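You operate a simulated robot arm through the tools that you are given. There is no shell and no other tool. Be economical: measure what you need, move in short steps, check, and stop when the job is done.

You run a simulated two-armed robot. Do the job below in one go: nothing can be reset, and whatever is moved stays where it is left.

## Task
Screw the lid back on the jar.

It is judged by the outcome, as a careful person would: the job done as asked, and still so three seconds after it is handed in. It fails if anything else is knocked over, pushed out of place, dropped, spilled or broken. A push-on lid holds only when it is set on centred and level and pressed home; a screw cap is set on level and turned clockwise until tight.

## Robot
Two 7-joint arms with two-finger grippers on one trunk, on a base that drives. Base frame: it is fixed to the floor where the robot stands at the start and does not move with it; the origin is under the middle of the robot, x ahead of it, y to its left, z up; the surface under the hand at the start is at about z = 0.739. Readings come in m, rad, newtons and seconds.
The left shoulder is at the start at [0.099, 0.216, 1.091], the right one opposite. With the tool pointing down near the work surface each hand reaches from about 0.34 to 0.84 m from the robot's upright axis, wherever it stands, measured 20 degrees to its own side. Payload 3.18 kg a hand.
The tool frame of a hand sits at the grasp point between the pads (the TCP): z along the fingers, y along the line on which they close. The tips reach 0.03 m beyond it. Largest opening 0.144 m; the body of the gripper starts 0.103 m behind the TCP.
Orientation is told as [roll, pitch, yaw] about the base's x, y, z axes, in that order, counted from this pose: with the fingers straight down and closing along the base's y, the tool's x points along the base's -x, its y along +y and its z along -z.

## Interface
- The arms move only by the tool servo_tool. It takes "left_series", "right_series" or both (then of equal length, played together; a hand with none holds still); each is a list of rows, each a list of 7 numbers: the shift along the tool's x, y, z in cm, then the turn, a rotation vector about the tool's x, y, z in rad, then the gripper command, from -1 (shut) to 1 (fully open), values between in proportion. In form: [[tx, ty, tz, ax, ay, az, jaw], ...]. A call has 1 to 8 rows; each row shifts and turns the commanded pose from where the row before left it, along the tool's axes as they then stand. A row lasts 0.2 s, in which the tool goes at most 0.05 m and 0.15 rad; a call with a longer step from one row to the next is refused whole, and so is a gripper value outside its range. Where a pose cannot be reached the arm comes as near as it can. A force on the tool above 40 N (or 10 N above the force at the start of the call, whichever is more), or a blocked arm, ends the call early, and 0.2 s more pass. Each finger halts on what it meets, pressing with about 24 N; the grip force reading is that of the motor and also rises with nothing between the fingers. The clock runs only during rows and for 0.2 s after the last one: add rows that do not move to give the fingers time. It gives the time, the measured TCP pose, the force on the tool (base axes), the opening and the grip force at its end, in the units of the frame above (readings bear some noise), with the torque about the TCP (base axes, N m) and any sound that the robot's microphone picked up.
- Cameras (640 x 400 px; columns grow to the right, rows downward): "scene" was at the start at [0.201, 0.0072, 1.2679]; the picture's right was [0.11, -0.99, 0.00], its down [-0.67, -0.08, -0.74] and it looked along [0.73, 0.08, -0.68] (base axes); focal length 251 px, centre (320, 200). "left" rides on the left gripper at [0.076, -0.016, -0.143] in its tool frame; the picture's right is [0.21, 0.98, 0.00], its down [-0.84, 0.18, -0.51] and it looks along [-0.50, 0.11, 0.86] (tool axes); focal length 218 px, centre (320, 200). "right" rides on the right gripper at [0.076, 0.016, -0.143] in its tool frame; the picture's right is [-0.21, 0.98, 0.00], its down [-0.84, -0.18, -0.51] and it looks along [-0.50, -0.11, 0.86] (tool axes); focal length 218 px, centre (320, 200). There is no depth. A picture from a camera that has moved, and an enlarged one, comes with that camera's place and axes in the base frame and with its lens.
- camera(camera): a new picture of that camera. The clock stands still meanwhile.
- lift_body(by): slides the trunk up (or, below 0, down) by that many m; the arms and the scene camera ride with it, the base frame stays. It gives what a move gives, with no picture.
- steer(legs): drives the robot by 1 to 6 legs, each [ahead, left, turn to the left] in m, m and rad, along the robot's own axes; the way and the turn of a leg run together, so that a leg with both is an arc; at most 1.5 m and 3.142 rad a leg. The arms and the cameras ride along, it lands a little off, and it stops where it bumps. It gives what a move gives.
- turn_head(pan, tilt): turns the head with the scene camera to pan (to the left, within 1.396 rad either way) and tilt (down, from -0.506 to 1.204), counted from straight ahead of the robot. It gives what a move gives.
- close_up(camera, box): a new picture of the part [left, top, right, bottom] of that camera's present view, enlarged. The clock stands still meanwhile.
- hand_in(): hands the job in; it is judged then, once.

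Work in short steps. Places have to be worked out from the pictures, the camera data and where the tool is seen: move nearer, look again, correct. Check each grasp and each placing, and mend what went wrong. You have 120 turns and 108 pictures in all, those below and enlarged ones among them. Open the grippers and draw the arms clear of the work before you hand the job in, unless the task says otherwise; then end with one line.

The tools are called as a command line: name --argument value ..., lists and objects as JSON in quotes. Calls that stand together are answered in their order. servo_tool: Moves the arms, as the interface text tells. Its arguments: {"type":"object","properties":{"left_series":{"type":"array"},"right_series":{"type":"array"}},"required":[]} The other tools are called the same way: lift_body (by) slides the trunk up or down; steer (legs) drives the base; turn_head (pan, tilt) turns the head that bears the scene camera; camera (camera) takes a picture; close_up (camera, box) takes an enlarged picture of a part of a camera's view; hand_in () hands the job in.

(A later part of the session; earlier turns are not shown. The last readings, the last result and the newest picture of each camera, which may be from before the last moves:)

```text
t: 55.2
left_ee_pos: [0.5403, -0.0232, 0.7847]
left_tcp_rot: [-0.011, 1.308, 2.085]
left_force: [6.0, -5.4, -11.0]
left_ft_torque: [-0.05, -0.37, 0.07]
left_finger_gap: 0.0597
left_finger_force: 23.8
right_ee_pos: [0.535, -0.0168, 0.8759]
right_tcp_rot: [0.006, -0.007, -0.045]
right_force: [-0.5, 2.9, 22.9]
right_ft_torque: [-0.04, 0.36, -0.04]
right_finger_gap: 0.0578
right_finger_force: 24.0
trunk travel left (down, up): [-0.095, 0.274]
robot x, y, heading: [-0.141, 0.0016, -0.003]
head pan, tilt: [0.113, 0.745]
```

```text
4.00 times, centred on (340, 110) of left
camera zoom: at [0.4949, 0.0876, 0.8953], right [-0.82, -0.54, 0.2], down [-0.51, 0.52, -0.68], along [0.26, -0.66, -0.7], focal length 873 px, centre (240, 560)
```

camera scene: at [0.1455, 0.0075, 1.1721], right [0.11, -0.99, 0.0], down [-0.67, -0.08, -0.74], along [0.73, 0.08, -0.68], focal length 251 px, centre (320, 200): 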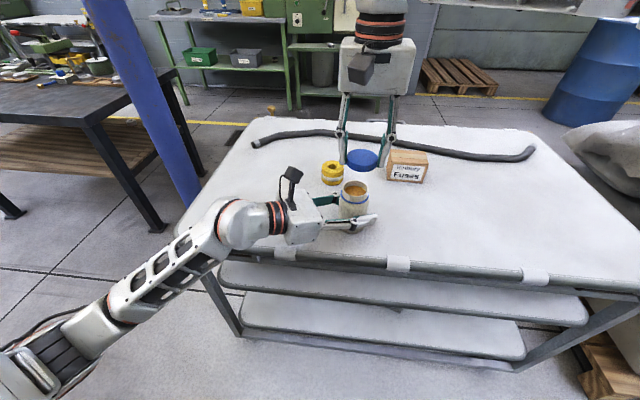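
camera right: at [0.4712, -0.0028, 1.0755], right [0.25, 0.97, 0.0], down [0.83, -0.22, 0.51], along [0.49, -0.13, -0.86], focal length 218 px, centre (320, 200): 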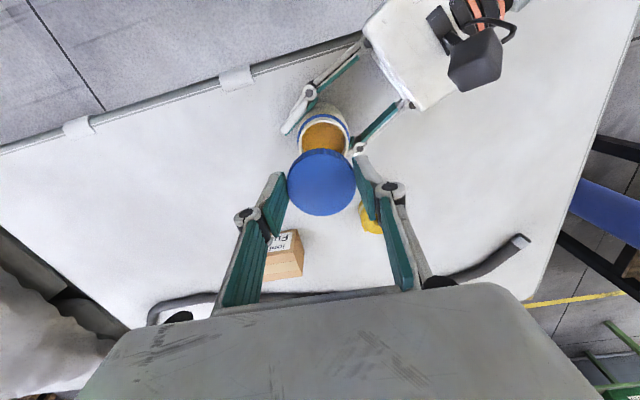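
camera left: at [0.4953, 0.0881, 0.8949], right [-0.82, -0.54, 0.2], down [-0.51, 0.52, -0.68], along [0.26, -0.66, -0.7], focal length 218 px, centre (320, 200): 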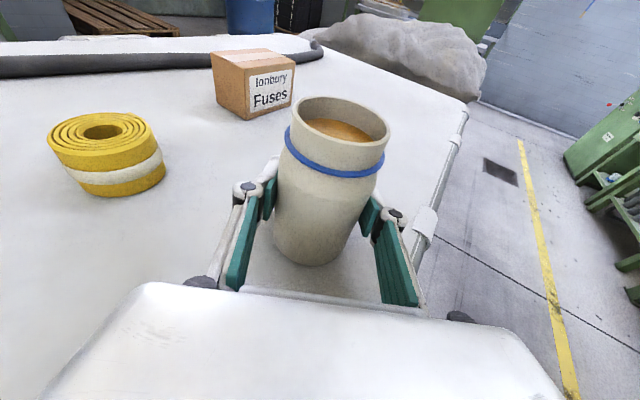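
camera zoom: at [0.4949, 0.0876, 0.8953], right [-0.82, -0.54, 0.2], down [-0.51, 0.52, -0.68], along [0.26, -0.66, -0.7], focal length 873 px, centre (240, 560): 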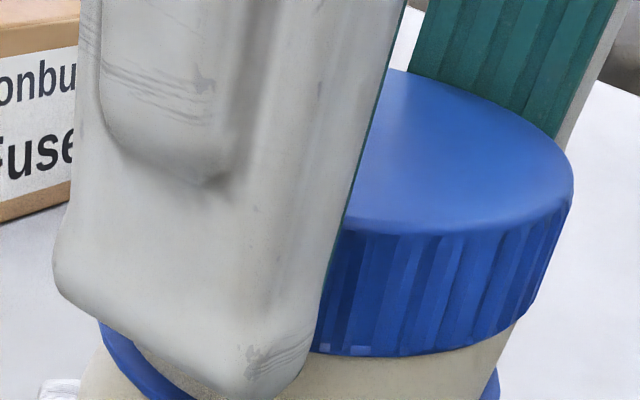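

The lid sits on the rim, even all round, with about 23 N on it. I start turning clockwise (+z of the tool) with a slight follow-down, and watch torque and height.

servo_tool --right_series '[[0, 0.05, 0.02, 0, 0, 0.12, -1], [0, 0.05, 0.02, 0, 0, 0.12, -1], [0, 0.05, 0.02, 0, 0, 0.12, -1], [0, 0.05, 0.02, 0, 0, 0.12, -1], [0, 0, 0, 0, 0, 0, -1]]' --left_series '[[0, 0, 0, 0, 0, 0, -1], [0, 0, 0, 0, 0, 0, -1], [0, 0, 0, 0, 0, 0, -1], [0, 0, 0, 0, 0, 0, -1], [0, 0, 0, 0, 0, 0, -1]]'

close_up --camera "scene" --box '[320, 160, 400, 210]'

close_up --camera "left" --box '[260, 60, 420, 160]'

```text
t: 56.4
left_ee_pos: [0.5414, -0.0216, 0.7854]
left_tcp_rot: [-0.01, 1.31, 2.087]
left_force: [5.4, 2.9, -0.4]
left_ft_torque: [-0.2, 0.37, -0.07]
left_finger_gap: 0.0594
left_finger_force: 24.3
right_ee_pos: [0.5338, -0.0145, 0.871]
right_tcp_rot: [0.004, 0.0, -0.526]
right_force: [-5.7, -2.6, -2.1]
right_ft_torque: [-0.06, 0.1, 0.01]
right_finger_gap: 0.0572
right_finger_force: 23.9
trunk travel left (down, up): [-0.095, 0.274]
robot x, y, heading: [-0.1409, -0.0017, 0.001]
head pan, tilt: [0.113, 0.745]
```

```text
8.00 times, centred on (360, 185) of scene
camera zoom: at [0.1456, 0.0072, 1.1721], right [0.11, -0.99, 0.0], down [-0.67, -0.08, -0.74], along [0.73, 0.08, -0.68], focal length 2006 px, centre (0, 320)
```

zoom: 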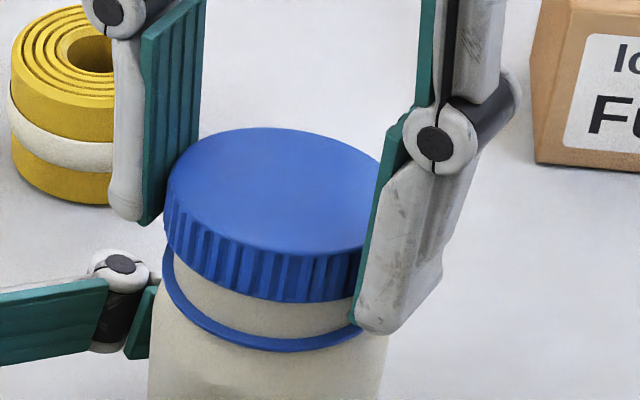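

```text
4.00 times, centred on (340, 110) of left
camera zoom: at [0.4956, 0.0881, 0.8951], right [-0.82, -0.54, 0.2], down [-0.51, 0.52, -0.68], along [0.26, -0.66, -0.7], focal length 873 px, centre (240, 560)
```

zoom: 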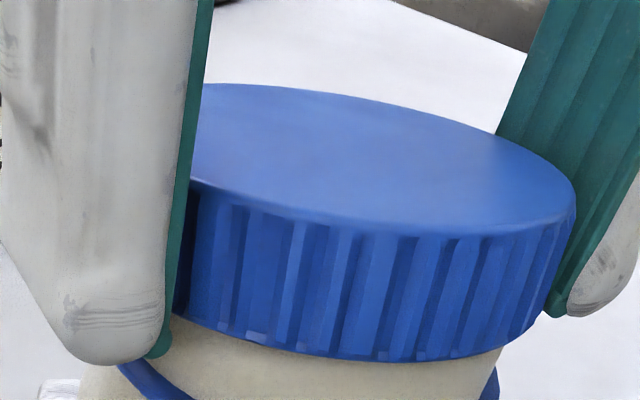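

The lid dropped 5 mm and now sits over the neck. I'll open slightly to let it settle and recentre the grip on it.

servo_tool --right_series '[[0, 0, 0, 0, 0, 0, -0.05], [0, 0, 0, 0, 0, 0, 0.1], [0, 0, 0, 0, 0, 0, 0.1]]' --left_series '[[0, 0, 0, 0, 0, 0, -1], [0, 0, 0, 0, 0, 0, -1], [0, 0, 0, 0, 0, 0, -1]]'

camera --camera "right"

close_up --camera "scene" --box '[320, 160, 400, 210]'

close_up --camera "left" --box '[260, 60, 420, 160]'

```text
t: 57.2
left_ee_pos: [0.5399, -0.0227, 0.7862]
left_tcp_rot: [-0.007, 1.309, 2.088]
left_force: [-0.3, -0.2, -0.1]
left_ft_torque: [-0.02, 0.09, 0.04]
left_finger_gap: 0.0595
left_finger_force: 23.3
right_ee_pos: [0.5352, -0.0143, 0.8704]
right_tcp_rot: [0.004, -0.001, -0.524]
right_force: [-0.5, 0.2, 0.3]
right_ft_torque: [-0.02, 0.02, 0.06]
right_finger_gap: 0.0793
right_finger_force: 0.0
trunk travel left (down, up): [-0.095, 0.274]
robot x, y, heading: [-0.1408, -0.0016, 0.002]
head pan, tilt: [0.113, 0.745]
```

```text
41 pictures are left
camera right: at [0.476, 0.0381, 1.0155], right [0.67, 0.74, 0.0], down [0.64, -0.58, 0.51], along [0.38, -0.34, -0.86], focal length 218 px, centre (320, 200)
```

right: 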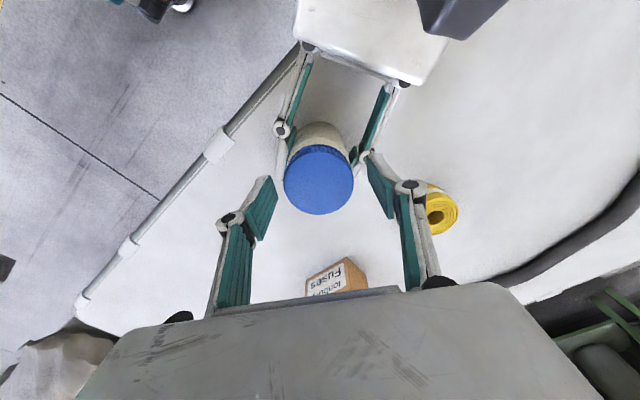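

```text
8.00 times, centred on (360, 185) of scene
camera zoom: at [0.1452, 0.0071, 1.1723], right [0.11, -0.99, 0.0], down [-0.67, -0.08, -0.74], along [0.73, 0.08, -0.68], focal length 2006 px, centre (0, 320)
```

zoom: 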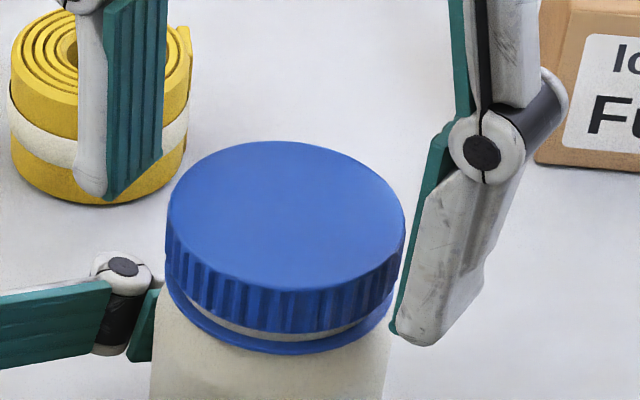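

```text
4.00 times, centred on (340, 110) of left
camera zoom: at [0.4949, 0.0874, 0.8951], right [-0.82, -0.53, 0.2], down [-0.51, 0.52, -0.68], along [0.26, -0.66, -0.7], focal length 873 px, centre (240, 560)
```

zoom: 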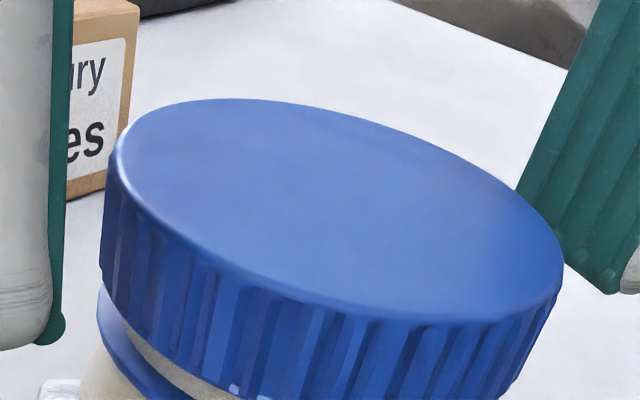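

The lid has settled around the neck nearly down to the blue ring. I recentre by about 4 mm, turn the open gripper back to yaw 0, lower 6 mm, and regrip.

servo_tool --right_series '[[-0.4, -0.15, 0, 0, 0, 0, 0.1], [0, 0, 0, 0, 0, -0.125, 0.1], [0, 0, 0, 0, 0, -0.125, 0.1], [0, 0, 0, 0, 0, -0.125, 0.1], [0, 0, 0, 0, 0, -0.1, 0.1], [0, 0, 0.3, 0, 0, 0, 0.1], [0, 0, 0.3, 0, 0, 0, 0.1], [0, 0, 0, 0, 0, 0, 0.1]]' --left_series '[[0, 0, 0, 0, 0, 0, -1], [0, 0, 0, 0, 0, 0, -1], [0, 0, 0, 0, 0, 0, -1], [0, 0, 0, 0, 0, 0, -1], [0, 0, 0, 0, 0, 0, -1], [0, 0, 0, 0, 0, 0, -1], [0, 0, 0, 0, 0, 0, -1], [0, 0, 0, 0, 0, 0, -1]]'

servo_tool --right_series '[[0, 0, 0, 0, 0, 0, -0.1], [0, 0, 0, 0, 0, 0, -0.3], [0, 0, 0, 0, 0, 0, -1], [0, 0, 0, 0, 0, 0, -1], [0, 0, 0, 0, 0, 0, -1]]' --left_series '[[0, 0, 0, 0, 0, 0, -1], [0, 0, 0, 0, 0, 0, -1], [0, 0, 0, 0, 0, 0, -1], [0, 0, 0, 0, 0, 0, -1], [0, 0, 0, 0, 0, 0, -1]]'

close_up --camera "scene" --box '[320, 160, 400, 210]'

close_up --camera "right" --box '[240, 120, 400, 220]'

```text
t: 59.0
left_ee_pos: [0.5407, -0.0221, 0.7846]
left_tcp_rot: [-0.008, 1.31, 2.086]
left_force: [-0.6, -1.9, 0.7]
left_ft_torque: [-0.02, 0.09, 0.03]
left_finger_gap: 0.0597
left_finger_force: 24.1
right_ee_pos: [0.5364, -0.0194, 0.8664]
right_tcp_rot: [0.004, -0.003, -0.047]
right_force: [-0.1, -0.1, 0.1]
right_ft_torque: [0.0, 0.02, 0.01]
right_finger_gap: 0.0792
right_finger_force: 0.0
trunk travel left (down, up): [-0.095, 0.274]
robot x, y, heading: [-0.1404, 0.0005, 0.004]
head pan, tilt: [0.113, 0.745]
```

```text
t: 60.2
left_ee_pos: [0.5403, -0.0241, 0.7853]
left_tcp_rot: [-0.008, 1.31, 2.086]
left_force: [1.3, -11.6, 0.2]
left_ft_torque: [0.38, -0.07, 0.1]
left_finger_gap: 0.0597
left_finger_force: 24.0
right_ee_pos: [0.5374, -0.0177, 0.8671]
right_tcp_rot: [0.002, -0.002, -0.049]
right_force: [1.0, 12.3, 0.1]
right_ft_torque: [0.55, -0.02, -0.03]
right_finger_gap: 0.0573
right_finger_force: 24.2
trunk travel left (down, up): [-0.095, 0.274]
robot x, y, heading: [-0.1431, 0.0005, 0.004]
head pan, tilt: [0.113, 0.745]
```

```text
8.00 times, centred on (360, 185) of scene
camera zoom: at [0.1454, 0.0073, 1.1722], right [0.11, -0.99, 0.0], down [-0.67, -0.08, -0.74], along [0.73, 0.08, -0.68], focal length 2006 px, centre (0, 320)
```

zoom: 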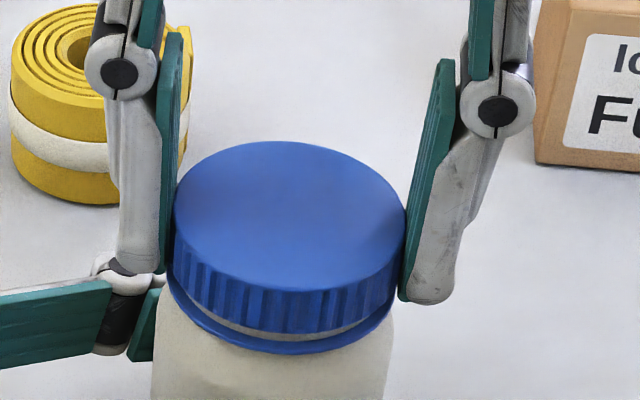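

```text
4.00 times, centred on (320, 170) of right
camera zoom: at [0.4606, 0.0016, 1.0101], right [0.26, 0.97, 0.0], down [0.83, -0.22, 0.51], along [0.49, -0.13, -0.86], focal length 873 px, centre (320, 320)
```

zoom: 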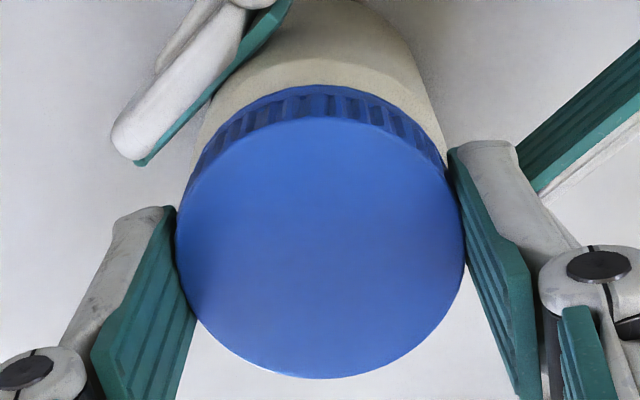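

The grip is centred, with about 12 N of side force. I'll ease 1.5 mm to +y and turn clockwise a full stroke.

servo_tool --right_series '[[0, 0.15, 0, 0, 0, 0, -1], [0, 0, 0.02, 0, 0, 0.15, -1], [0, 0, 0.02, 0, 0, 0.15, -1], [0, 0, 0.02, 0, 0, 0.15, -1], [0, 0, 0.02, 0, 0, 0.15, -1], [0, 0, 0.02, 0, 0, 0.15, -1], [0, 0, 0.02, 0, 0, 0.15, -1], [0, 0, 0.02, 0, 0, 0.15, -1]]' --left_series '[[0, 0, 0, 0, 0, 0, -1], [0, 0, 0, 0, 0, 0, -1], [0, 0, 0, 0, 0, 0, -1], [0, 0, 0, 0, 0, 0, -1], [0, 0, 0, 0, 0, 0, -1], [0, 0, 0, 0, 0, 0, -1], [0, 0, 0, 0, 0, 0, -1], [0, 0, 0, 0, 0, 0, -1]]'

close_up --camera "scene" --box '[320, 160, 400, 210]'

```text
t: 62.0
left_ee_pos: [0.5405, -0.0227, 0.7853]
left_tcp_rot: [-0.013, 1.307, 2.083]
left_force: [-0.1, 5.4, -0.4]
left_ft_torque: [-0.28, -0.19, 0.03]
left_finger_gap: 0.0596
left_finger_force: 24.1
right_ee_pos: [0.5374, -0.0172, 0.8662]
right_tcp_rot: [0.005, 0.002, -1.101]
right_force: [1.0, -4.9, 2.7]
right_ft_torque: [-0.33, 0.13, -0.04]
right_finger_gap: 0.0572
right_finger_force: 24.3
trunk travel left (down, up): [-0.095, 0.274]
robot x, y, heading: [-0.1396, -0.0019, 0.007]
head pan, tilt: [0.113, 0.745]
```

```text
8.00 times, centred on (360, 185) of scene
camera zoom: at [0.1452, 0.0072, 1.1723], right [0.11, -0.99, 0.0], down [-0.67, -0.08, -0.74], along [0.73, 0.08, -0.68], focal length 2006 px, centre (0, 320)
```

zoom: 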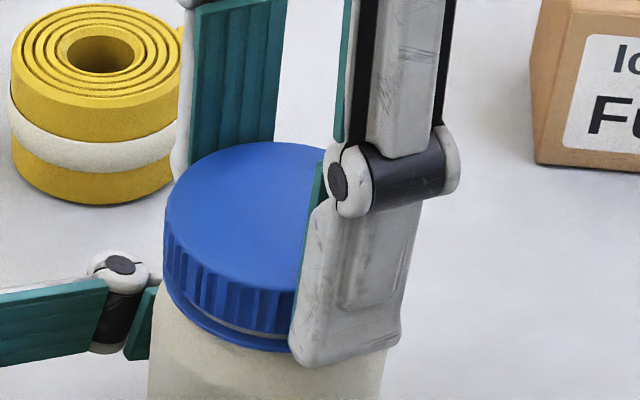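

The turn went easily with little torque so far. I continue clockwise.

servo_tool --right_series '[[0, 0, 0.03, 0, 0, 0.14, -1], [0, 0, 0.03, 0, 0, 0.14, -1], [0, 0, 0.03, 0, 0, 0.14, -1], [0, 0, 0.03, 0, 0, 0.14, -1], [0, 0, 0.03, 0, 0, 0.14, -1], [0, 0, 0.03, 0, 0, 0.14, -1], [0, 0, 0.03, 0, 0, 0.14, -1]]' --left_series '[[0, 0, 0, 0, 0, 0, -1], [0, 0, 0, 0, 0, 0, -1], [0, 0, 0, 0, 0, 0, -1], [0, 0, 0, 0, 0, 0, -1], [0, 0, 0, 0, 0, 0, -1], [0, 0, 0, 0, 0, 0, -1], [0, 0, 0, 0, 0, 0, -1]]'

camera --camera "scene"

```text
t: 63.6
left_ee_pos: [0.5401, -0.022, 0.7846]
left_tcp_rot: [-0.009, 1.31, 2.086]
left_force: [5.1, 8.0, -5.4]
left_ft_torque: [-0.25, -0.12, -0.06]
left_finger_gap: 0.0594
left_finger_force: 24.4
right_ee_pos: [0.538, -0.0173, 0.8652]
right_tcp_rot: [0.004, 0.005, -2.082]
right_force: [1.1, -5.4, 14.9]
right_ft_torque: [-0.28, -0.02, -0.01]
right_finger_gap: 0.0576
right_finger_force: 23.8
trunk travel left (down, up): [-0.095, 0.274]
robot x, y, heading: [-0.1444, 0.0007, -0.0]
head pan, tilt: [0.113, 0.745]
```

```text
35 pictures are left
camera scene: at [0.145, 0.0074, 1.1725], right [0.11, -0.99, 0.0], down [-0.67, -0.08, -0.74], along [0.73, 0.08, -0.68], focal length 251 px, centre (320, 200)
```

scene: 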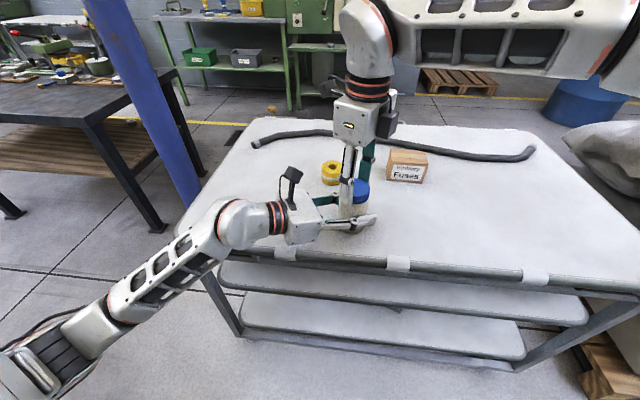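

No tightening torque yet. I continue clockwise while the wrist allows.

servo_tool --right_series '[[0, 0, 0.0, 0, 0, 0.14, -1], [0, 0, 0.0, 0, 0, 0.14, -1], [0, 0, 0.0, 0, 0, 0.14, -1], [0, 0, 0.0, 0, 0, 0.14, -1], [0, 0, 0.0, 0, 0, 0.14, -1]]' --left_series '[[0, 0, 0, 0, 0, 0, -1], [0, 0, 0, 0, 0, 0, -1], [0, 0, 0, 0, 0, 0, -1], [0, 0, 0, 0, 0, 0, -1], [0, 0, 0, 0, 0, 0, -1]]'

close_up --camera "scene" --box '[320, 160, 400, 210]'

close_up --camera "left" --box '[240, 70, 432, 190]'

```text
t: 64.8
left_ee_pos: [0.5405, -0.0222, 0.7854]
left_tcp_rot: [-0.009, 1.309, 2.086]
left_force: [2.2, 9.4, -5.3]
left_ft_torque: [0.1, -0.08, -0.14]
left_finger_gap: 0.0593
left_finger_force: 24.1
right_ee_pos: [0.5374, -0.0164, 0.8632]
right_tcp_rot: [-0.003, 0.005, -2.782]
right_force: [3.3, -6.3, 17.8]
right_ft_torque: [-0.4, -0.21, -0.02]
right_finger_gap: 0.0573
right_finger_force: 23.7
trunk travel left (down, up): [-0.095, 0.274]
robot x, y, heading: [-0.1421, -0.0009, 0.001]
head pan, tilt: [0.113, 0.745]
```

```text
8.00 times, centred on (360, 185) of scene
camera zoom: at [0.1449, 0.0075, 1.1724], right [0.11, -0.99, 0.0], down [-0.67, -0.08, -0.74], along [0.73, 0.08, -0.68], focal length 2006 px, centre (0, 320)
```

zoom: 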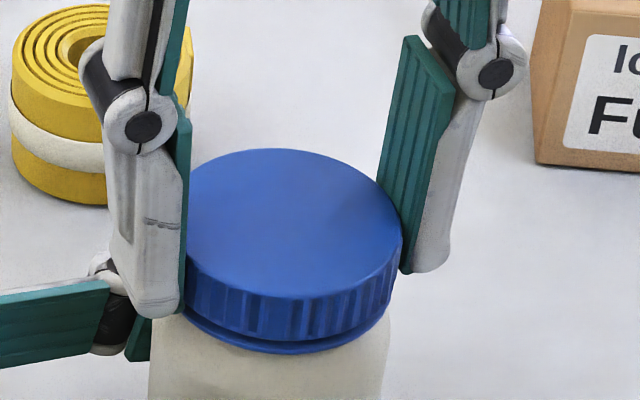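

```text
3.33 times, centred on (336, 130) of left
camera zoom: at [0.4949, 0.088, 0.8952], right [-0.82, -0.54, 0.2], down [-0.51, 0.52, -0.68], along [0.26, -0.66, -0.7], focal length 728 px, centre (267, 433)
```

zoom: 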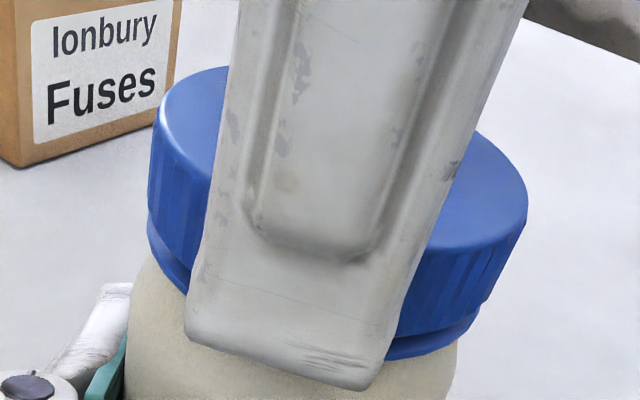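

The lid is descending (z down about 3 mm) and nearing the ring, so the thread has taken. I keep turning.

servo_tool --right_series '[[0, 0, 0.02, 0, 0, 0.14, -1], [0, 0, 0.02, 0, 0, 0.14, -1], [0, 0, 0.02, 0, 0, 0.14, -1], [0, 0, 0.02, 0, 0, 0.14, -1], [0, 0, 0.02, 0, 0, 0.14, -1]]' --left_series '[[0, 0, 0, 0, 0, 0, -1], [0, 0, 0, 0, 0, 0, -1], [0, 0, 0, 0, 0, 0, -1], [0, 0, 0, 0, 0, 0, -1], [0, 0, 0, 0, 0, 0, -1]]'

close_up --camera "scene" --box '[320, 160, 400, 210]'

```text
t: 66.0
left_ee_pos: [0.5398, -0.0225, 0.7854]
left_tcp_rot: [-0.008, 1.312, 2.083]
left_force: [3.3, -1.8, -4.3]
left_ft_torque: [0.26, 0.16, -0.42]
left_finger_gap: 0.0578
left_finger_force: 24.4
right_ee_pos: [0.5352, -0.0143, 0.8614]
right_tcp_rot: [-0.004, -0.003, 2.806]
right_force: [-6.3, 2.3, 10.4]
right_ft_torque: [-0.19, 0.21, 0.42]
right_finger_gap: 0.0566
right_finger_force: 24.2
trunk travel left (down, up): [-0.095, 0.274]
robot x, y, heading: [-0.1393, 0.0022, -0.0]
head pan, tilt: [0.113, 0.745]
```

```text
8.00 times, centred on (360, 185) of scene
camera zoom: at [0.1447, 0.0073, 1.1723], right [0.11, -0.99, 0.0], down [-0.67, -0.08, -0.74], along [0.73, 0.08, -0.68], focal length 2006 px, centre (0, 320)
```

zoom: 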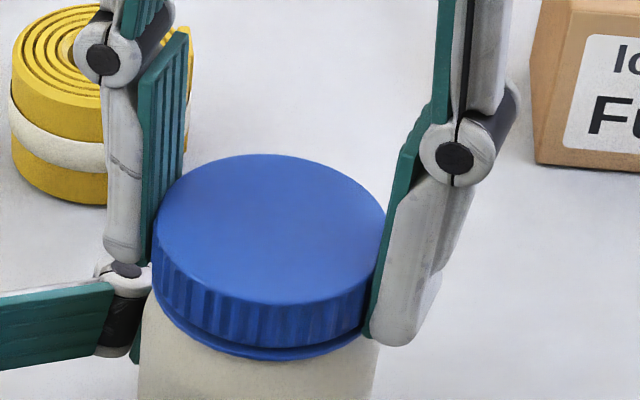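

Torque has risen to 0.42 N·m, so it is tightening. The lid is against the ring. A little more turn will show whether it is tight.

servo_tool --right_series '[[0, 0, 0, 0, 0, 0.08, -1], [0, 0, 0, 0, 0, 0.08, -1], [0, 0, 0, 0, 0, 0, -1]]' --left_series '[[0, 0, 0, 0, 0, 0, -1], [0, 0, 0, 0, 0, 0, -1], [0, 0, 0, 0, 0, 0, -1]]'

close_up --camera "left" --box '[200, 50, 456, 210]'

close_up --camera "scene" --box '[320, 160, 400, 210]'

```text
t: 66.8
left_ee_pos: [0.5402, -0.0228, 0.7858]
left_tcp_rot: [-0.011, 1.31, 2.083]
left_force: [-2.4, -0.1, 1.5]
left_ft_torque: [-0.02, -0.1, -0.74]
left_finger_gap: 0.0579
left_finger_force: 23.8
right_ee_pos: [0.5387, -0.0167, 0.8616]
right_tcp_rot: [-0.003, 0.001, 2.641]
right_force: [1.9, 0.3, -0.9]
right_ft_torque: [-0.03, -0.09, 0.79]
right_finger_gap: 0.0562
right_finger_force: 23.6
trunk travel left (down, up): [-0.095, 0.274]
robot x, y, heading: [-0.1432, -0.0009, -0.003]
head pan, tilt: [0.113, 0.745]
```

```text
2.50 times, centred on (328, 130) of left
camera zoom: at [0.4948, 0.0875, 0.8957], right [-0.82, -0.53, 0.2], down [-0.51, 0.52, -0.68], along [0.26, -0.66, -0.7], focal length 546 px, centre (300, 375)
```

zoom: 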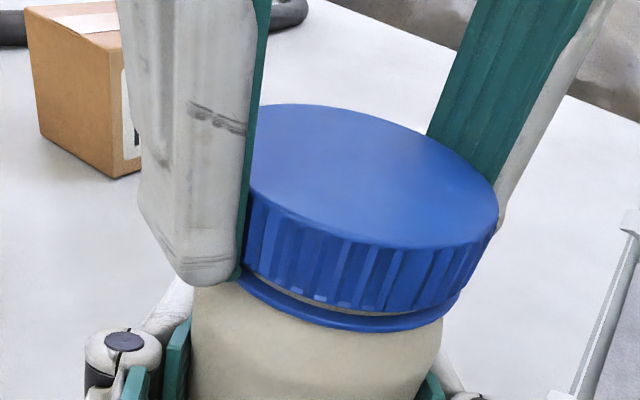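

```text
8.00 times, centred on (360, 185) of scene
camera zoom: at [0.1453, 0.0072, 1.1722], right [0.11, -0.99, 0.0], down [-0.67, -0.08, -0.74], along [0.73, 0.08, -0.68], focal length 2006 px, centre (0, 320)
```

zoom: 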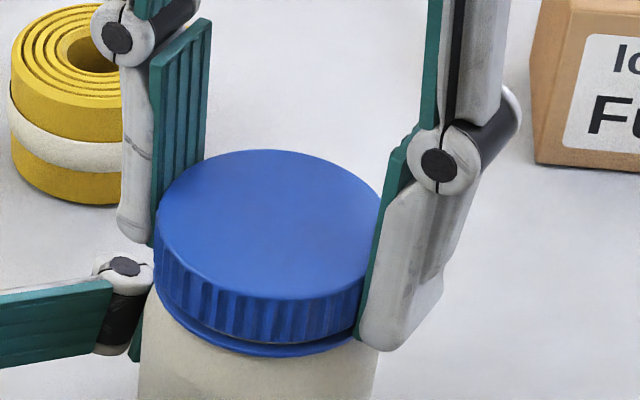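

Torque is up to 0.79 N·m with the lid level against the ring. One more small turn to see whether it saturates.

servo_tool --right_series '[[0, 0, 0, 0, 0, 0.08, -1], [0, 0, 0, 0, 0, 0.08, -1], [0, 0, 0, 0, 0, 0, -1]]' --left_series '[[0, 0, 0, 0, 0, 0, -1], [0, 0, 0, 0, 0, 0, -1], [0, 0, 0, 0, 0, 0, -1]]'

close_up --camera "left" --box '[240, 70, 432, 190]'

```text
t: 67.6
left_ee_pos: [0.5399, -0.0227, 0.7851]
left_tcp_rot: [-0.007, 1.311, 2.087]
left_force: [-2.3, -1.2, 3.6]
left_ft_torque: [-0.06, -0.04, -0.64]
left_finger_gap: 0.0591
left_finger_force: 23.7
right_ee_pos: [0.5381, -0.017, 0.8621]
right_tcp_rot: [-0.003, -0.001, 2.484]
right_force: [2.5, 0.4, -4.1]
right_ft_torque: [0.07, -0.2, 0.7]
right_finger_gap: 0.0563
right_finger_force: 24.3
trunk travel left (down, up): [-0.095, 0.274]
robot x, y, heading: [-0.1449, -0.002, 0.004]
head pan, tilt: [0.113, 0.745]
```

```text
3.33 times, centred on (336, 130) of left
camera zoom: at [0.4951, 0.0875, 0.8951], right [-0.82, -0.54, 0.2], down [-0.51, 0.52, -0.68], along [0.26, -0.66, -0.7], focal length 728 px, centre (267, 433)
```

zoom: 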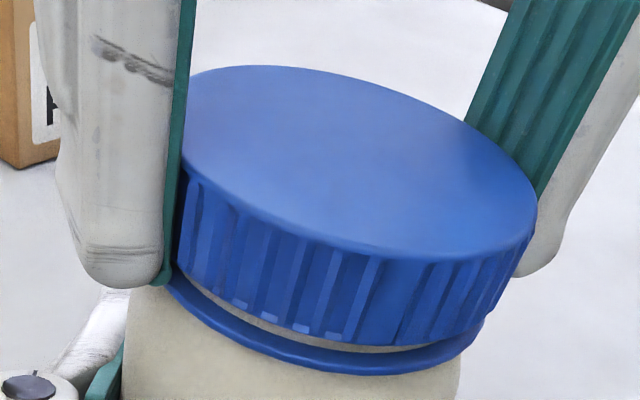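

The torque holds at about 0.7 N·m, so it looks tight. I release the right hand and inspect the lid.

servo_tool --right_series '[[0, 0, 0, 0, 0, 0, -0.05], [0, 0, 0, 0, 0, 0, 0.1], [0, 0, 0, 0, 0, 0, 0.15], [0, 0, 0, 0, 0, 0, 0.15]]' --left_series '[[0, 0, 0, 0, 0, 0, -1], [0, 0, 0, 0, 0, 0, -1], [0, 0, 0, 0, 0, 0, -1], [0, 0, 0, 0, 0, 0, -1]]'

close_up --camera "left" --box '[240, 70, 432, 190]'

close_up --camera "scene" --box '[320, 160, 400, 210]'

close_up --camera "right" --box '[240, 110, 400, 210]'

```text
t: 68.6
left_ee_pos: [0.5392, -0.0229, 0.7852]
left_tcp_rot: [-0.01, 1.31, 2.086]
left_force: [-0.4, -1.4, 1.4]
left_ft_torque: [-0.14, 0.05, 0.06]
left_finger_gap: 0.0594
left_finger_force: 23.7
right_ee_pos: [0.5366, -0.0171, 0.8622]
right_tcp_rot: [-0.005, -0.001, 2.483]
right_force: [0.4, -0.5, 0.3]
right_ft_torque: [0.04, -0.01, 0.02]
right_finger_gap: 0.083
right_finger_force: 0.0
trunk travel left (down, up): [-0.095, 0.274]
robot x, y, heading: [-0.1458, -0.0009, -0.002]
head pan, tilt: [0.113, 0.745]
```

```text
3.33 times, centred on (336, 130) of left
camera zoom: at [0.4951, 0.0877, 0.8951], right [-0.82, -0.54, 0.2], down [-0.51, 0.52, -0.68], along [0.26, -0.66, -0.7], focal length 728 px, centre (267, 433)
```

zoom: 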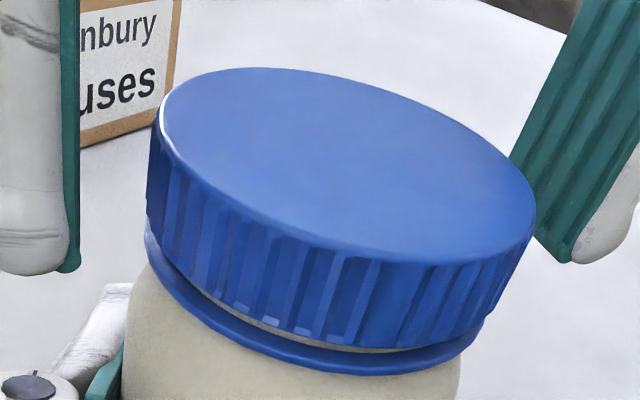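

```text
8.00 times, centred on (360, 185) of scene
camera zoom: at [0.1452, 0.0071, 1.1722], right [0.11, -0.99, 0.0], down [-0.67, -0.08, -0.74], along [0.73, 0.08, -0.68], focal length 2006 px, centre (0, 320)
```

zoom: 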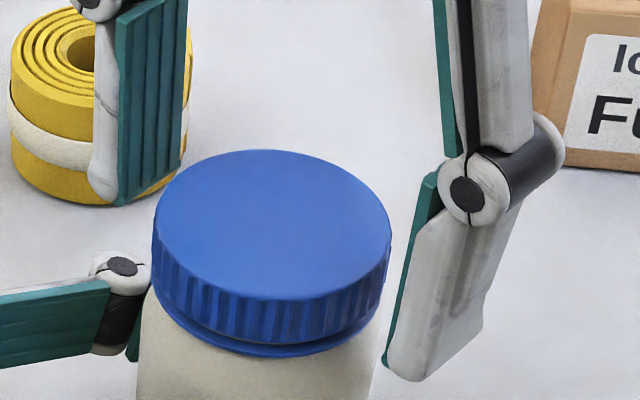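

```text
4.00 times, centred on (320, 160) of right
camera zoom: at [0.5871, -0.0761, 1.0062], right [-0.76, -0.65, 0.0], down [-0.56, 0.66, 0.51], along [-0.33, 0.39, -0.86], focal length 873 px, centre (320, 360)
```

zoom: 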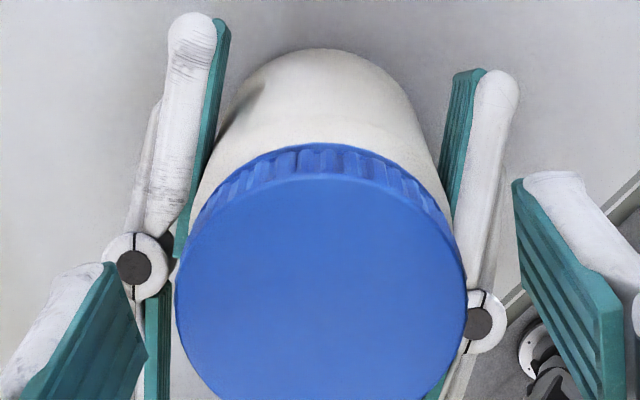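

The lid is level, with only about 1 mm of even gap to the ring. To be sure it is fully tight, I rotate the open gripper back and take another stroke.

servo_tool --right_series '[[0, 0, 0, 0, 0, -0.15, 0.15], [0, 0, 0, 0, 0, -0.15, 0.15], [0, 0, 0, 0, 0, -0.15, 0.15], [0, 0, 0, 0, 0, -0.15, 0.15], [0, 0, 0, 0, 0, -0.15, 0.15], [0, 0, 0, 0, 0, -0.15, 0.15], [0, 0, 0, 0, 0, -0.15, 0.15], [0, 0, 0, 0, 0, 0, 0.15]]' --left_series '[[0, 0, 0, 0, 0, 0, -1], [0, 0, 0, 0, 0, 0, -1], [0, 0, 0, 0, 0, 0, -1], [0, 0, 0, 0, 0, 0, -1], [0, 0, 0, 0, 0, 0, -1], [0, 0, 0, 0, 0, 0, -1], [0, 0, 0, 0, 0, 0, -1], [0, 0, 0, 0, 0, 0, -1]]'

servo_tool --right_series '[[0, 0, 0, 0, 0, 0, -0.1], [0, 0, 0, 0, 0, 0, -0.3], [0, 0, 0, 0, 0, 0, -1], [0, 0, 0, 0, 0, 0, -1], [0, 0, 0, 0, 0, 0, -1]]' --left_series '[[0, 0, 0, 0, 0, 0, -1], [0, 0, 0, 0, 0, 0, -1], [0, 0, 0, 0, 0, 0, -1], [0, 0, 0, 0, 0, 0, -1], [0, 0, 0, 0, 0, 0, -1]]'

close_up --camera "left" --box '[240, 70, 432, 190]'

```text
t: 70.4
left_ee_pos: [0.54, -0.0225, 0.7862]
left_tcp_rot: [-0.008, 1.309, 2.086]
left_force: [-0.5, -0.4, 0.4]
left_ft_torque: [-0.1, 0.08, -0.01]
left_finger_gap: 0.0591
left_finger_force: 23.9
right_ee_pos: [0.5375, -0.0171, 0.8618]
right_tcp_rot: [-0.001, 0.003, -2.747]
right_force: [0.0, -0.4, 0.2]
right_ft_torque: [0.04, 0.02, 0.04]
right_finger_gap: 0.0826
right_finger_force: 0.0
trunk travel left (down, up): [-0.095, 0.274]
robot x, y, heading: [-0.1407, -0.0014, 0.0]
head pan, tilt: [0.113, 0.745]
```

```text
t: 71.6
left_ee_pos: [0.5391, -0.0235, 0.7863]
left_tcp_rot: [-0.01, 1.31, 2.084]
left_force: [7.6, -16.4, -1.4]
left_ft_torque: [0.3, 0.09, -0.07]
left_finger_gap: 0.0591
left_finger_force: 23.5
right_ee_pos: [0.5361, -0.0156, 0.8631]
right_tcp_rot: [-0.002, 0.003, -2.75]
right_force: [-9.5, 17.0, 4.1]
right_ft_torque: [0.9, 0.67, -0.01]
right_finger_gap: 0.0571
right_finger_force: 24.1
trunk travel left (down, up): [-0.095, 0.274]
robot x, y, heading: [-0.1422, -0.0003, 0.004]
head pan, tilt: [0.113, 0.745]
```

```text
3.33 times, centred on (336, 130) of left
camera zoom: at [0.4947, 0.0873, 0.8954], right [-0.82, -0.53, 0.2], down [-0.51, 0.52, -0.68], along [0.26, -0.66, -0.7], focal length 728 px, centre (267, 433)
```

zoom: 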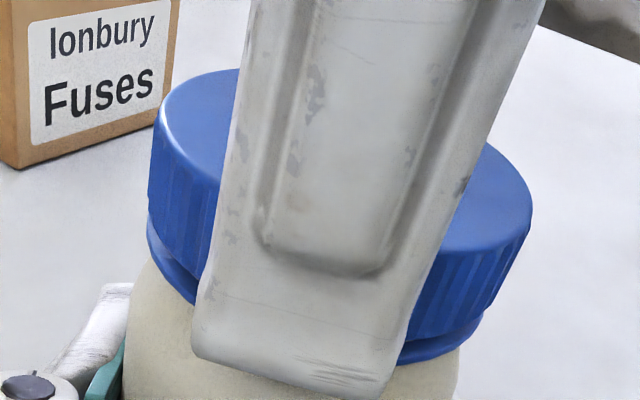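

I ease off the side load by about 2 mm, then turn clockwise again in moderate steps.

servo_tool --right_series '[[0, -0.2, 0, 0, 0, 0, -1], [0, 0, 0, 0, 0, 0.1, -1], [0, 0, 0, 0, 0, 0.1, -1], [0, 0, 0, 0, 0, 0.1, -1], [0, 0, 0, 0, 0, 0.1, -1], [0, 0, 0, 0, 0, 0, -1]]' --left_series '[[0, 0, 0, 0, 0, 0, -1], [0, 0, 0, 0, 0, 0, -1], [0, 0, 0, 0, 0, 0, -1], [0, 0, 0, 0, 0, 0, -1], [0, 0, 0, 0, 0, 0, -1], [0, 0, 0, 0, 0, 0, -1]]'

close_up --camera "left" --box '[240, 70, 432, 190]'

```text
t: 73.0
left_ee_pos: [0.5412, -0.0226, 0.7853]
left_tcp_rot: [-0.012, 1.307, 2.083]
left_force: [10.5, 1.8, -2.0]
left_ft_torque: [-0.17, -0.15, -0.27]
left_finger_gap: 0.0586
left_finger_force: 23.6
right_ee_pos: [0.536, -0.0149, 0.8625]
right_tcp_rot: [-0.003, 0.003, 3.131]
right_force: [-5.5, -1.4, 8.7]
right_ft_torque: [-0.14, 0.26, 0.27]
right_finger_gap: 0.056
right_finger_force: 23.8
trunk travel left (down, up): [-0.095, 0.274]
robot x, y, heading: [-0.1435, 0.0051, 0.003]
head pan, tilt: [0.113, 0.745]
```

```text
3.33 times, centred on (336, 130) of left
camera zoom: at [0.4956, 0.0884, 0.8953], right [-0.82, -0.54, 0.2], down [-0.51, 0.52, -0.68], along [0.26, -0.66, -0.7], focal length 728 px, centre (267, 433)
```

zoom: 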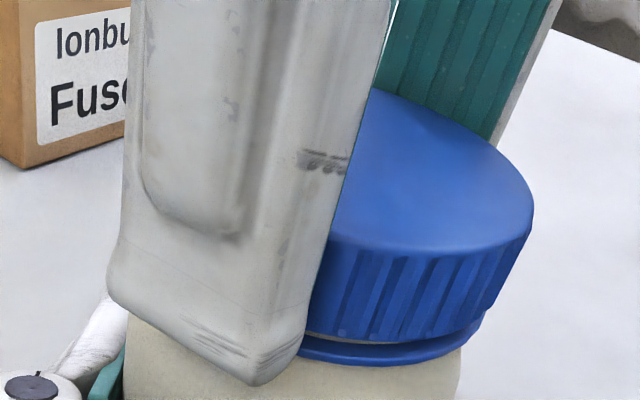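

Torque is rising again. I continue the stroke.

servo_tool --right_series '[[0, 0, 0, 0, 0, 0.1, -1], [0, 0, 0, 0, 0, 0.1, -1], [0, 0, 0, 0, 0, 0.1, -1], [0, 0, 0, 0, 0, 0, -1]]' --left_series '[[0, 0, 0, 0, 0, 0, -1], [0, 0, 0, 0, 0, 0, -1], [0, 0, 0, 0, 0, 0, -1], [0, 0, 0, 0, 0, 0, -1]]'

close_up --camera "scene" --box '[320, 160, 400, 210]'

close_up --camera "left" --box '[240, 70, 432, 190]'

```text
t: 74.0
left_ee_pos: [0.539, -0.0228, 0.7857]
left_tcp_rot: [-0.005, 1.311, 2.086]
left_force: [-2.2, 3.6, 2.5]
left_ft_torque: [-0.13, -0.26, -0.66]
left_finger_gap: 0.0581
left_finger_force: 24.2
right_ee_pos: [0.5374, -0.0149, 0.8618]
right_tcp_rot: [-0.003, 0.004, 2.83]
right_force: [4.1, -2.7, 0.0]
right_ft_torque: [0.04, -0.08, 0.71]
right_finger_gap: 0.057
right_finger_force: 23.8
trunk travel left (down, up): [-0.095, 0.274]
robot x, y, heading: [-0.1425, 0.0038, 0.002]
head pan, tilt: [0.113, 0.745]
```

```text
8.00 times, centred on (360, 185) of scene
camera zoom: at [0.1453, 0.0074, 1.1722], right [0.11, -0.99, 0.0], down [-0.67, -0.08, -0.74], along [0.73, 0.08, -0.68], focal length 2006 px, centre (0, 320)
```

zoom: 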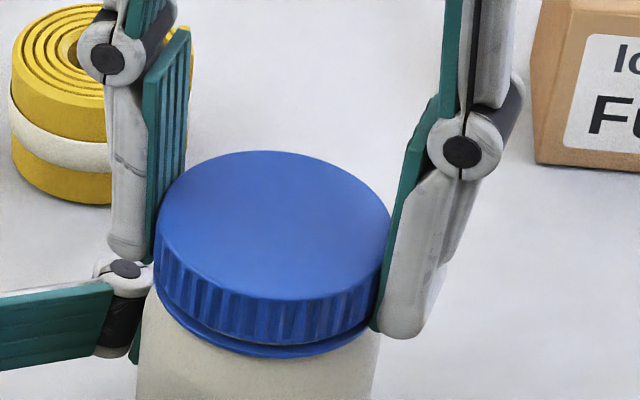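

```text
3.33 times, centred on (336, 130) of left
camera zoom: at [0.4945, 0.0875, 0.8952], right [-0.82, -0.53, 0.2], down [-0.51, 0.52, -0.68], along [0.26, -0.66, -0.7], focal length 728 px, centre (267, 433)
```

zoom: 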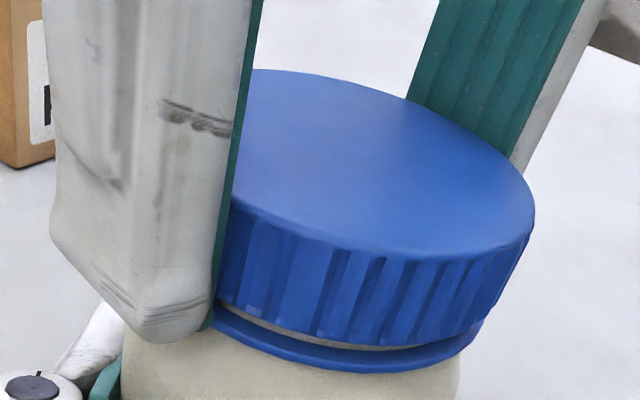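

Torque saturates again at 0.71 N·m with no further descent: the lid is tight and level. I open the right hand and lift it clear.

servo_tool --right_series '[[0, 0, 0, 0, 0, 0, -0.05], [0, 0, 0, 0, 0, 0, 0.2], [0, 0, 0, 0, 0, 0, 0.3], [0, 0, -2, 0, 0, 0, 0.3], [0, 0, -3, 0, 0, 0, 0.3], [0, 0, -3, 0, 0, 0, 0.3], [0, 0, -3, 0, 0, 0, 0.3], [0, 0, -2, 0, 0, 0, 0.3]]' --left_series '[[0, 0, 0, 0, 0, 0, -1], [0, 0, 0, 0, 0, 0, -1], [0, 0, 0, 0, 0, 0, -1], [0, 0, 0, 0, 0, 0, -1], [0, 0, 0, 0, 0, 0, -1], [0, 0, 0, 0, 0, 0, -1], [0, 0, 0, 0, 0, 0, -1], [0, 0, 0, 0, 0, 0, -1]]'

camera --camera "scene"

close_up --camera "left" --box '[200, 50, 456, 210]'

```text
t: 75.8
left_ee_pos: [0.5398, -0.0231, 0.7856]
left_tcp_rot: [-0.011, 1.307, 2.083]
left_force: [-3.1, 0.7, 3.1]
left_ft_torque: [-0.12, 0.08, -0.01]
left_finger_gap: 0.0583
left_finger_force: 24.2
right_ee_pos: [0.536, -0.0148, 0.9934]
right_tcp_rot: [-0.004, 0.002, 2.834]
right_force: [0.2, -0.4, 0.6]
right_ft_torque: [0.0, -0.01, -0.02]
right_finger_gap: 0.0938
right_finger_force: 0.0
trunk travel left (down, up): [-0.095, 0.274]
robot x, y, heading: [-0.142, 0.0001, 0.003]
head pan, tilt: [0.113, 0.745]
```

```text
21 pictures are left
camera scene: at [0.1449, 0.0073, 1.1724], right [0.11, -0.99, 0.0], down [-0.67, -0.08, -0.74], along [0.73, 0.08, -0.68], focal length 251 px, centre (320, 200)
```

scene: 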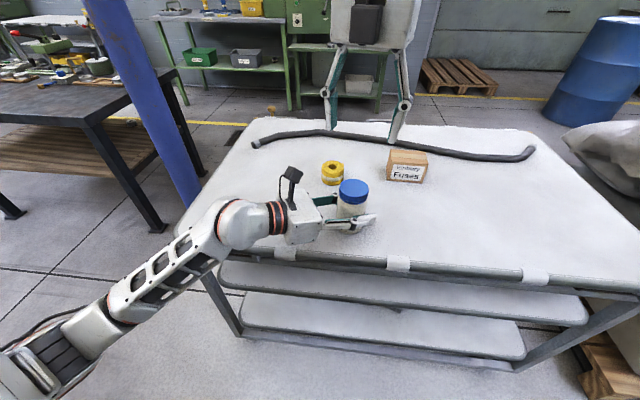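

```text
2.50 times, centred on (328, 130) of left
camera zoom: at [0.495, 0.088, 0.8954], right [-0.82, -0.54, 0.2], down [-0.51, 0.52, -0.68], along [0.26, -0.66, -0.7], focal length 546 px, centre (300, 375)
```

zoom: 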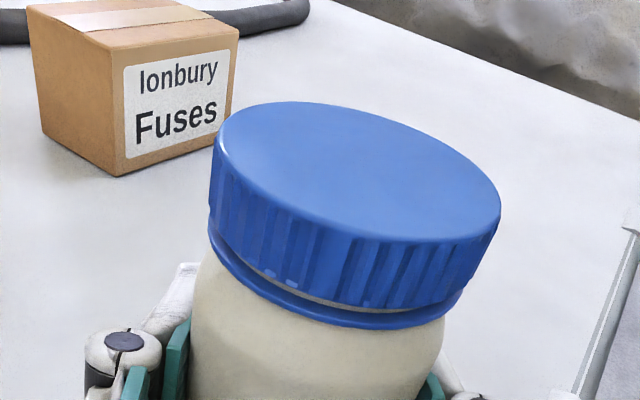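

The lid is on level and stays put. I move the right hand aside while the left lifts the jar slightly and returns it toward its original spot.

servo_tool --right_series '[[0, 0, 0, 0, 0, 0, 0.3], [1.0, 3.1, 0, 0, 0, 0, 0.3], [1.0, 3.1, 0, 0, 0, 0, 0.3], [1.0, 3.1, 0, 0, 0, 0, 0.3], [1.0, 3.1, 0, 0, 0, 0, 0.3], [1.0, 3.1, 0, 0, 0, 0, 0.3], [1.0, 3.1, 0, 0, 0, 0, 0.3], [0, 0, 0, 0, 0, 0, 0.3]]' --left_series '[[0.58, 0, -0.155, 0, 0, 0, -1], [0.58, 0, -0.155, 0, 0, 0, -1], [-0.3, -0.66, -1.12, 0, 0, 0, -1], [-0.49, -1.08, -1.84, 0, 0, 0, -1], [-0.49, -1.08, -1.84, 0, 0, 0, -1], [-0.49, -1.08, -1.84, 0, 0, 0, -1], [-0.49, -1.08, -1.84, 0, 0, 0, -1], [-0.3, -0.66, -1.12, 0, 0, 0, -1]]'

camera --camera "scene"

```text
t: 77.6
left_ee_pos: [0.5402, 0.0926, 0.7974]
left_tcp_rot: [-0.005, 1.308, 2.089]
left_force: [0.3, -0.2, -3.2]
left_ft_torque: [-0.02, -0.02, 0.01]
left_finger_gap: 0.0578
left_finger_force: 23.6
right_ee_pos: [0.5369, -0.209, 0.9912]
right_tcp_rot: [-0.003, 0.001, 2.835]
right_force: [0.2, -0.3, -0.2]
right_ft_torque: [0.0, -0.01, 0.01]
right_finger_gap: 0.0936
right_finger_force: 0.0
trunk travel left (down, up): [-0.095, 0.274]
robot x, y, heading: [-0.1415, 0.0036, 0.001]
head pan, tilt: [0.113, 0.745]
```

```text
19 pictures are left
camera scene: at [0.1456, 0.0076, 1.1721], right [0.11, -0.99, 0.0], down [-0.67, -0.08, -0.74], along [0.73, 0.08, -0.68], focal length 251 px, centre (320, 200)
```

scene: 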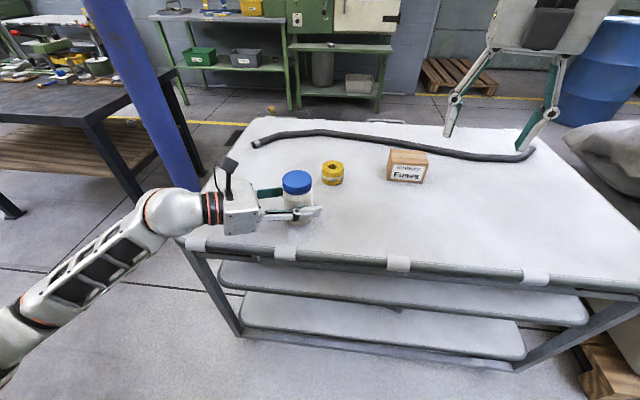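

Back over its original spot. I lower the jar 1.2 cm to the table.

servo_tool --left_series '[[-0.3, 0, 0.08, 0, 0, 0, -1], [-0.3, 0, 0.08, 0, 0, 0, -1], [-0.3, 0, 0.08, 0, 0, 0, -1], [-0.22, 0, 0.06, 0, 0, 0, -1], [-0.06, 0, 0.016, 0, 0, 0, -1], [0, 0, 0, 0, 0, 0, -1]]'

close_up --camera "scene" --box '[220, 150, 380, 250]'

```text
t: 79.0
left_ee_pos: [0.5403, 0.0928, 0.7862]
left_tcp_rot: [-0.007, 1.31, 2.088]
left_force: [0.6, -0.1, -2.9]
left_ft_torque: [-0.03, 0.0, -0.02]
left_finger_gap: 0.0581
left_finger_force: 23.9
right_ee_pos: [0.5373, -0.207, 0.9912]
right_tcp_rot: [-0.003, 0.001, 2.834]
right_force: [0.5, 0.4, -0.6]
right_ft_torque: [0.0, 0.01, -0.03]
right_finger_gap: 0.0936
right_finger_force: 0.0
trunk travel left (down, up): [-0.095, 0.274]
robot x, y, heading: [-0.1416, 0.0015, 0.002]
head pan, tilt: [0.113, 0.745]
```

```text
4.00 times, centred on (300, 200) of scene
camera zoom: at [0.1456, 0.0072, 1.1722], right [0.11, -0.99, 0.0], down [-0.67, -0.08, -0.74], along [0.73, 0.08, -0.68], focal length 1003 px, centre (400, 200)
```

zoom: 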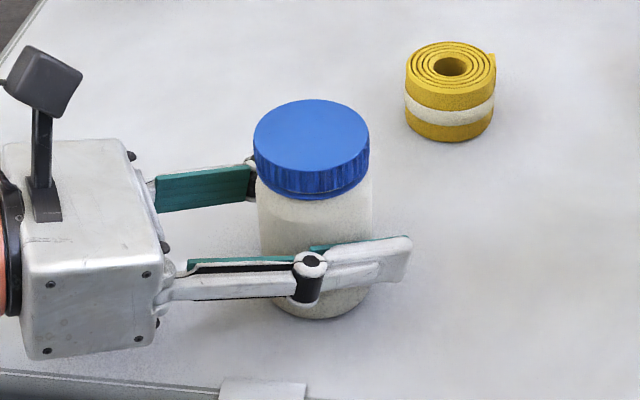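

The force still shows the jar's weight hanging, so it isn't quite down. I lower in 1 mm steps until it bears on the table.

servo_tool --left_series '[[-0.1, 0, 0.026, 0, 0, 0, -1], [0, 0, 0, 0, 0, 0, -1]]'

```text
t: 79.6
left_ee_pos: [0.5403, 0.091, 0.7859]
left_tcp_rot: [-0.009, 1.311, 2.084]
left_force: [-0.8, -1.4, -0.4]
left_ft_torque: [-0.12, 0.01, -0.03]
left_finger_gap: 0.0583
left_finger_force: 23.9
right_ee_pos: [0.5379, -0.2089, 0.9922]
right_tcp_rot: [-0.003, 0.002, 2.834]
right_force: [0.5, 0.5, 0.1]
right_ft_torque: [0.0, -0.01, 0.01]
right_finger_gap: 0.0936
right_finger_force: 0.0
trunk travel left (down, up): [-0.095, 0.274]
robot x, y, heading: [-0.1399, 0.0007, 0.005]
head pan, tilt: [0.113, 0.745]
```

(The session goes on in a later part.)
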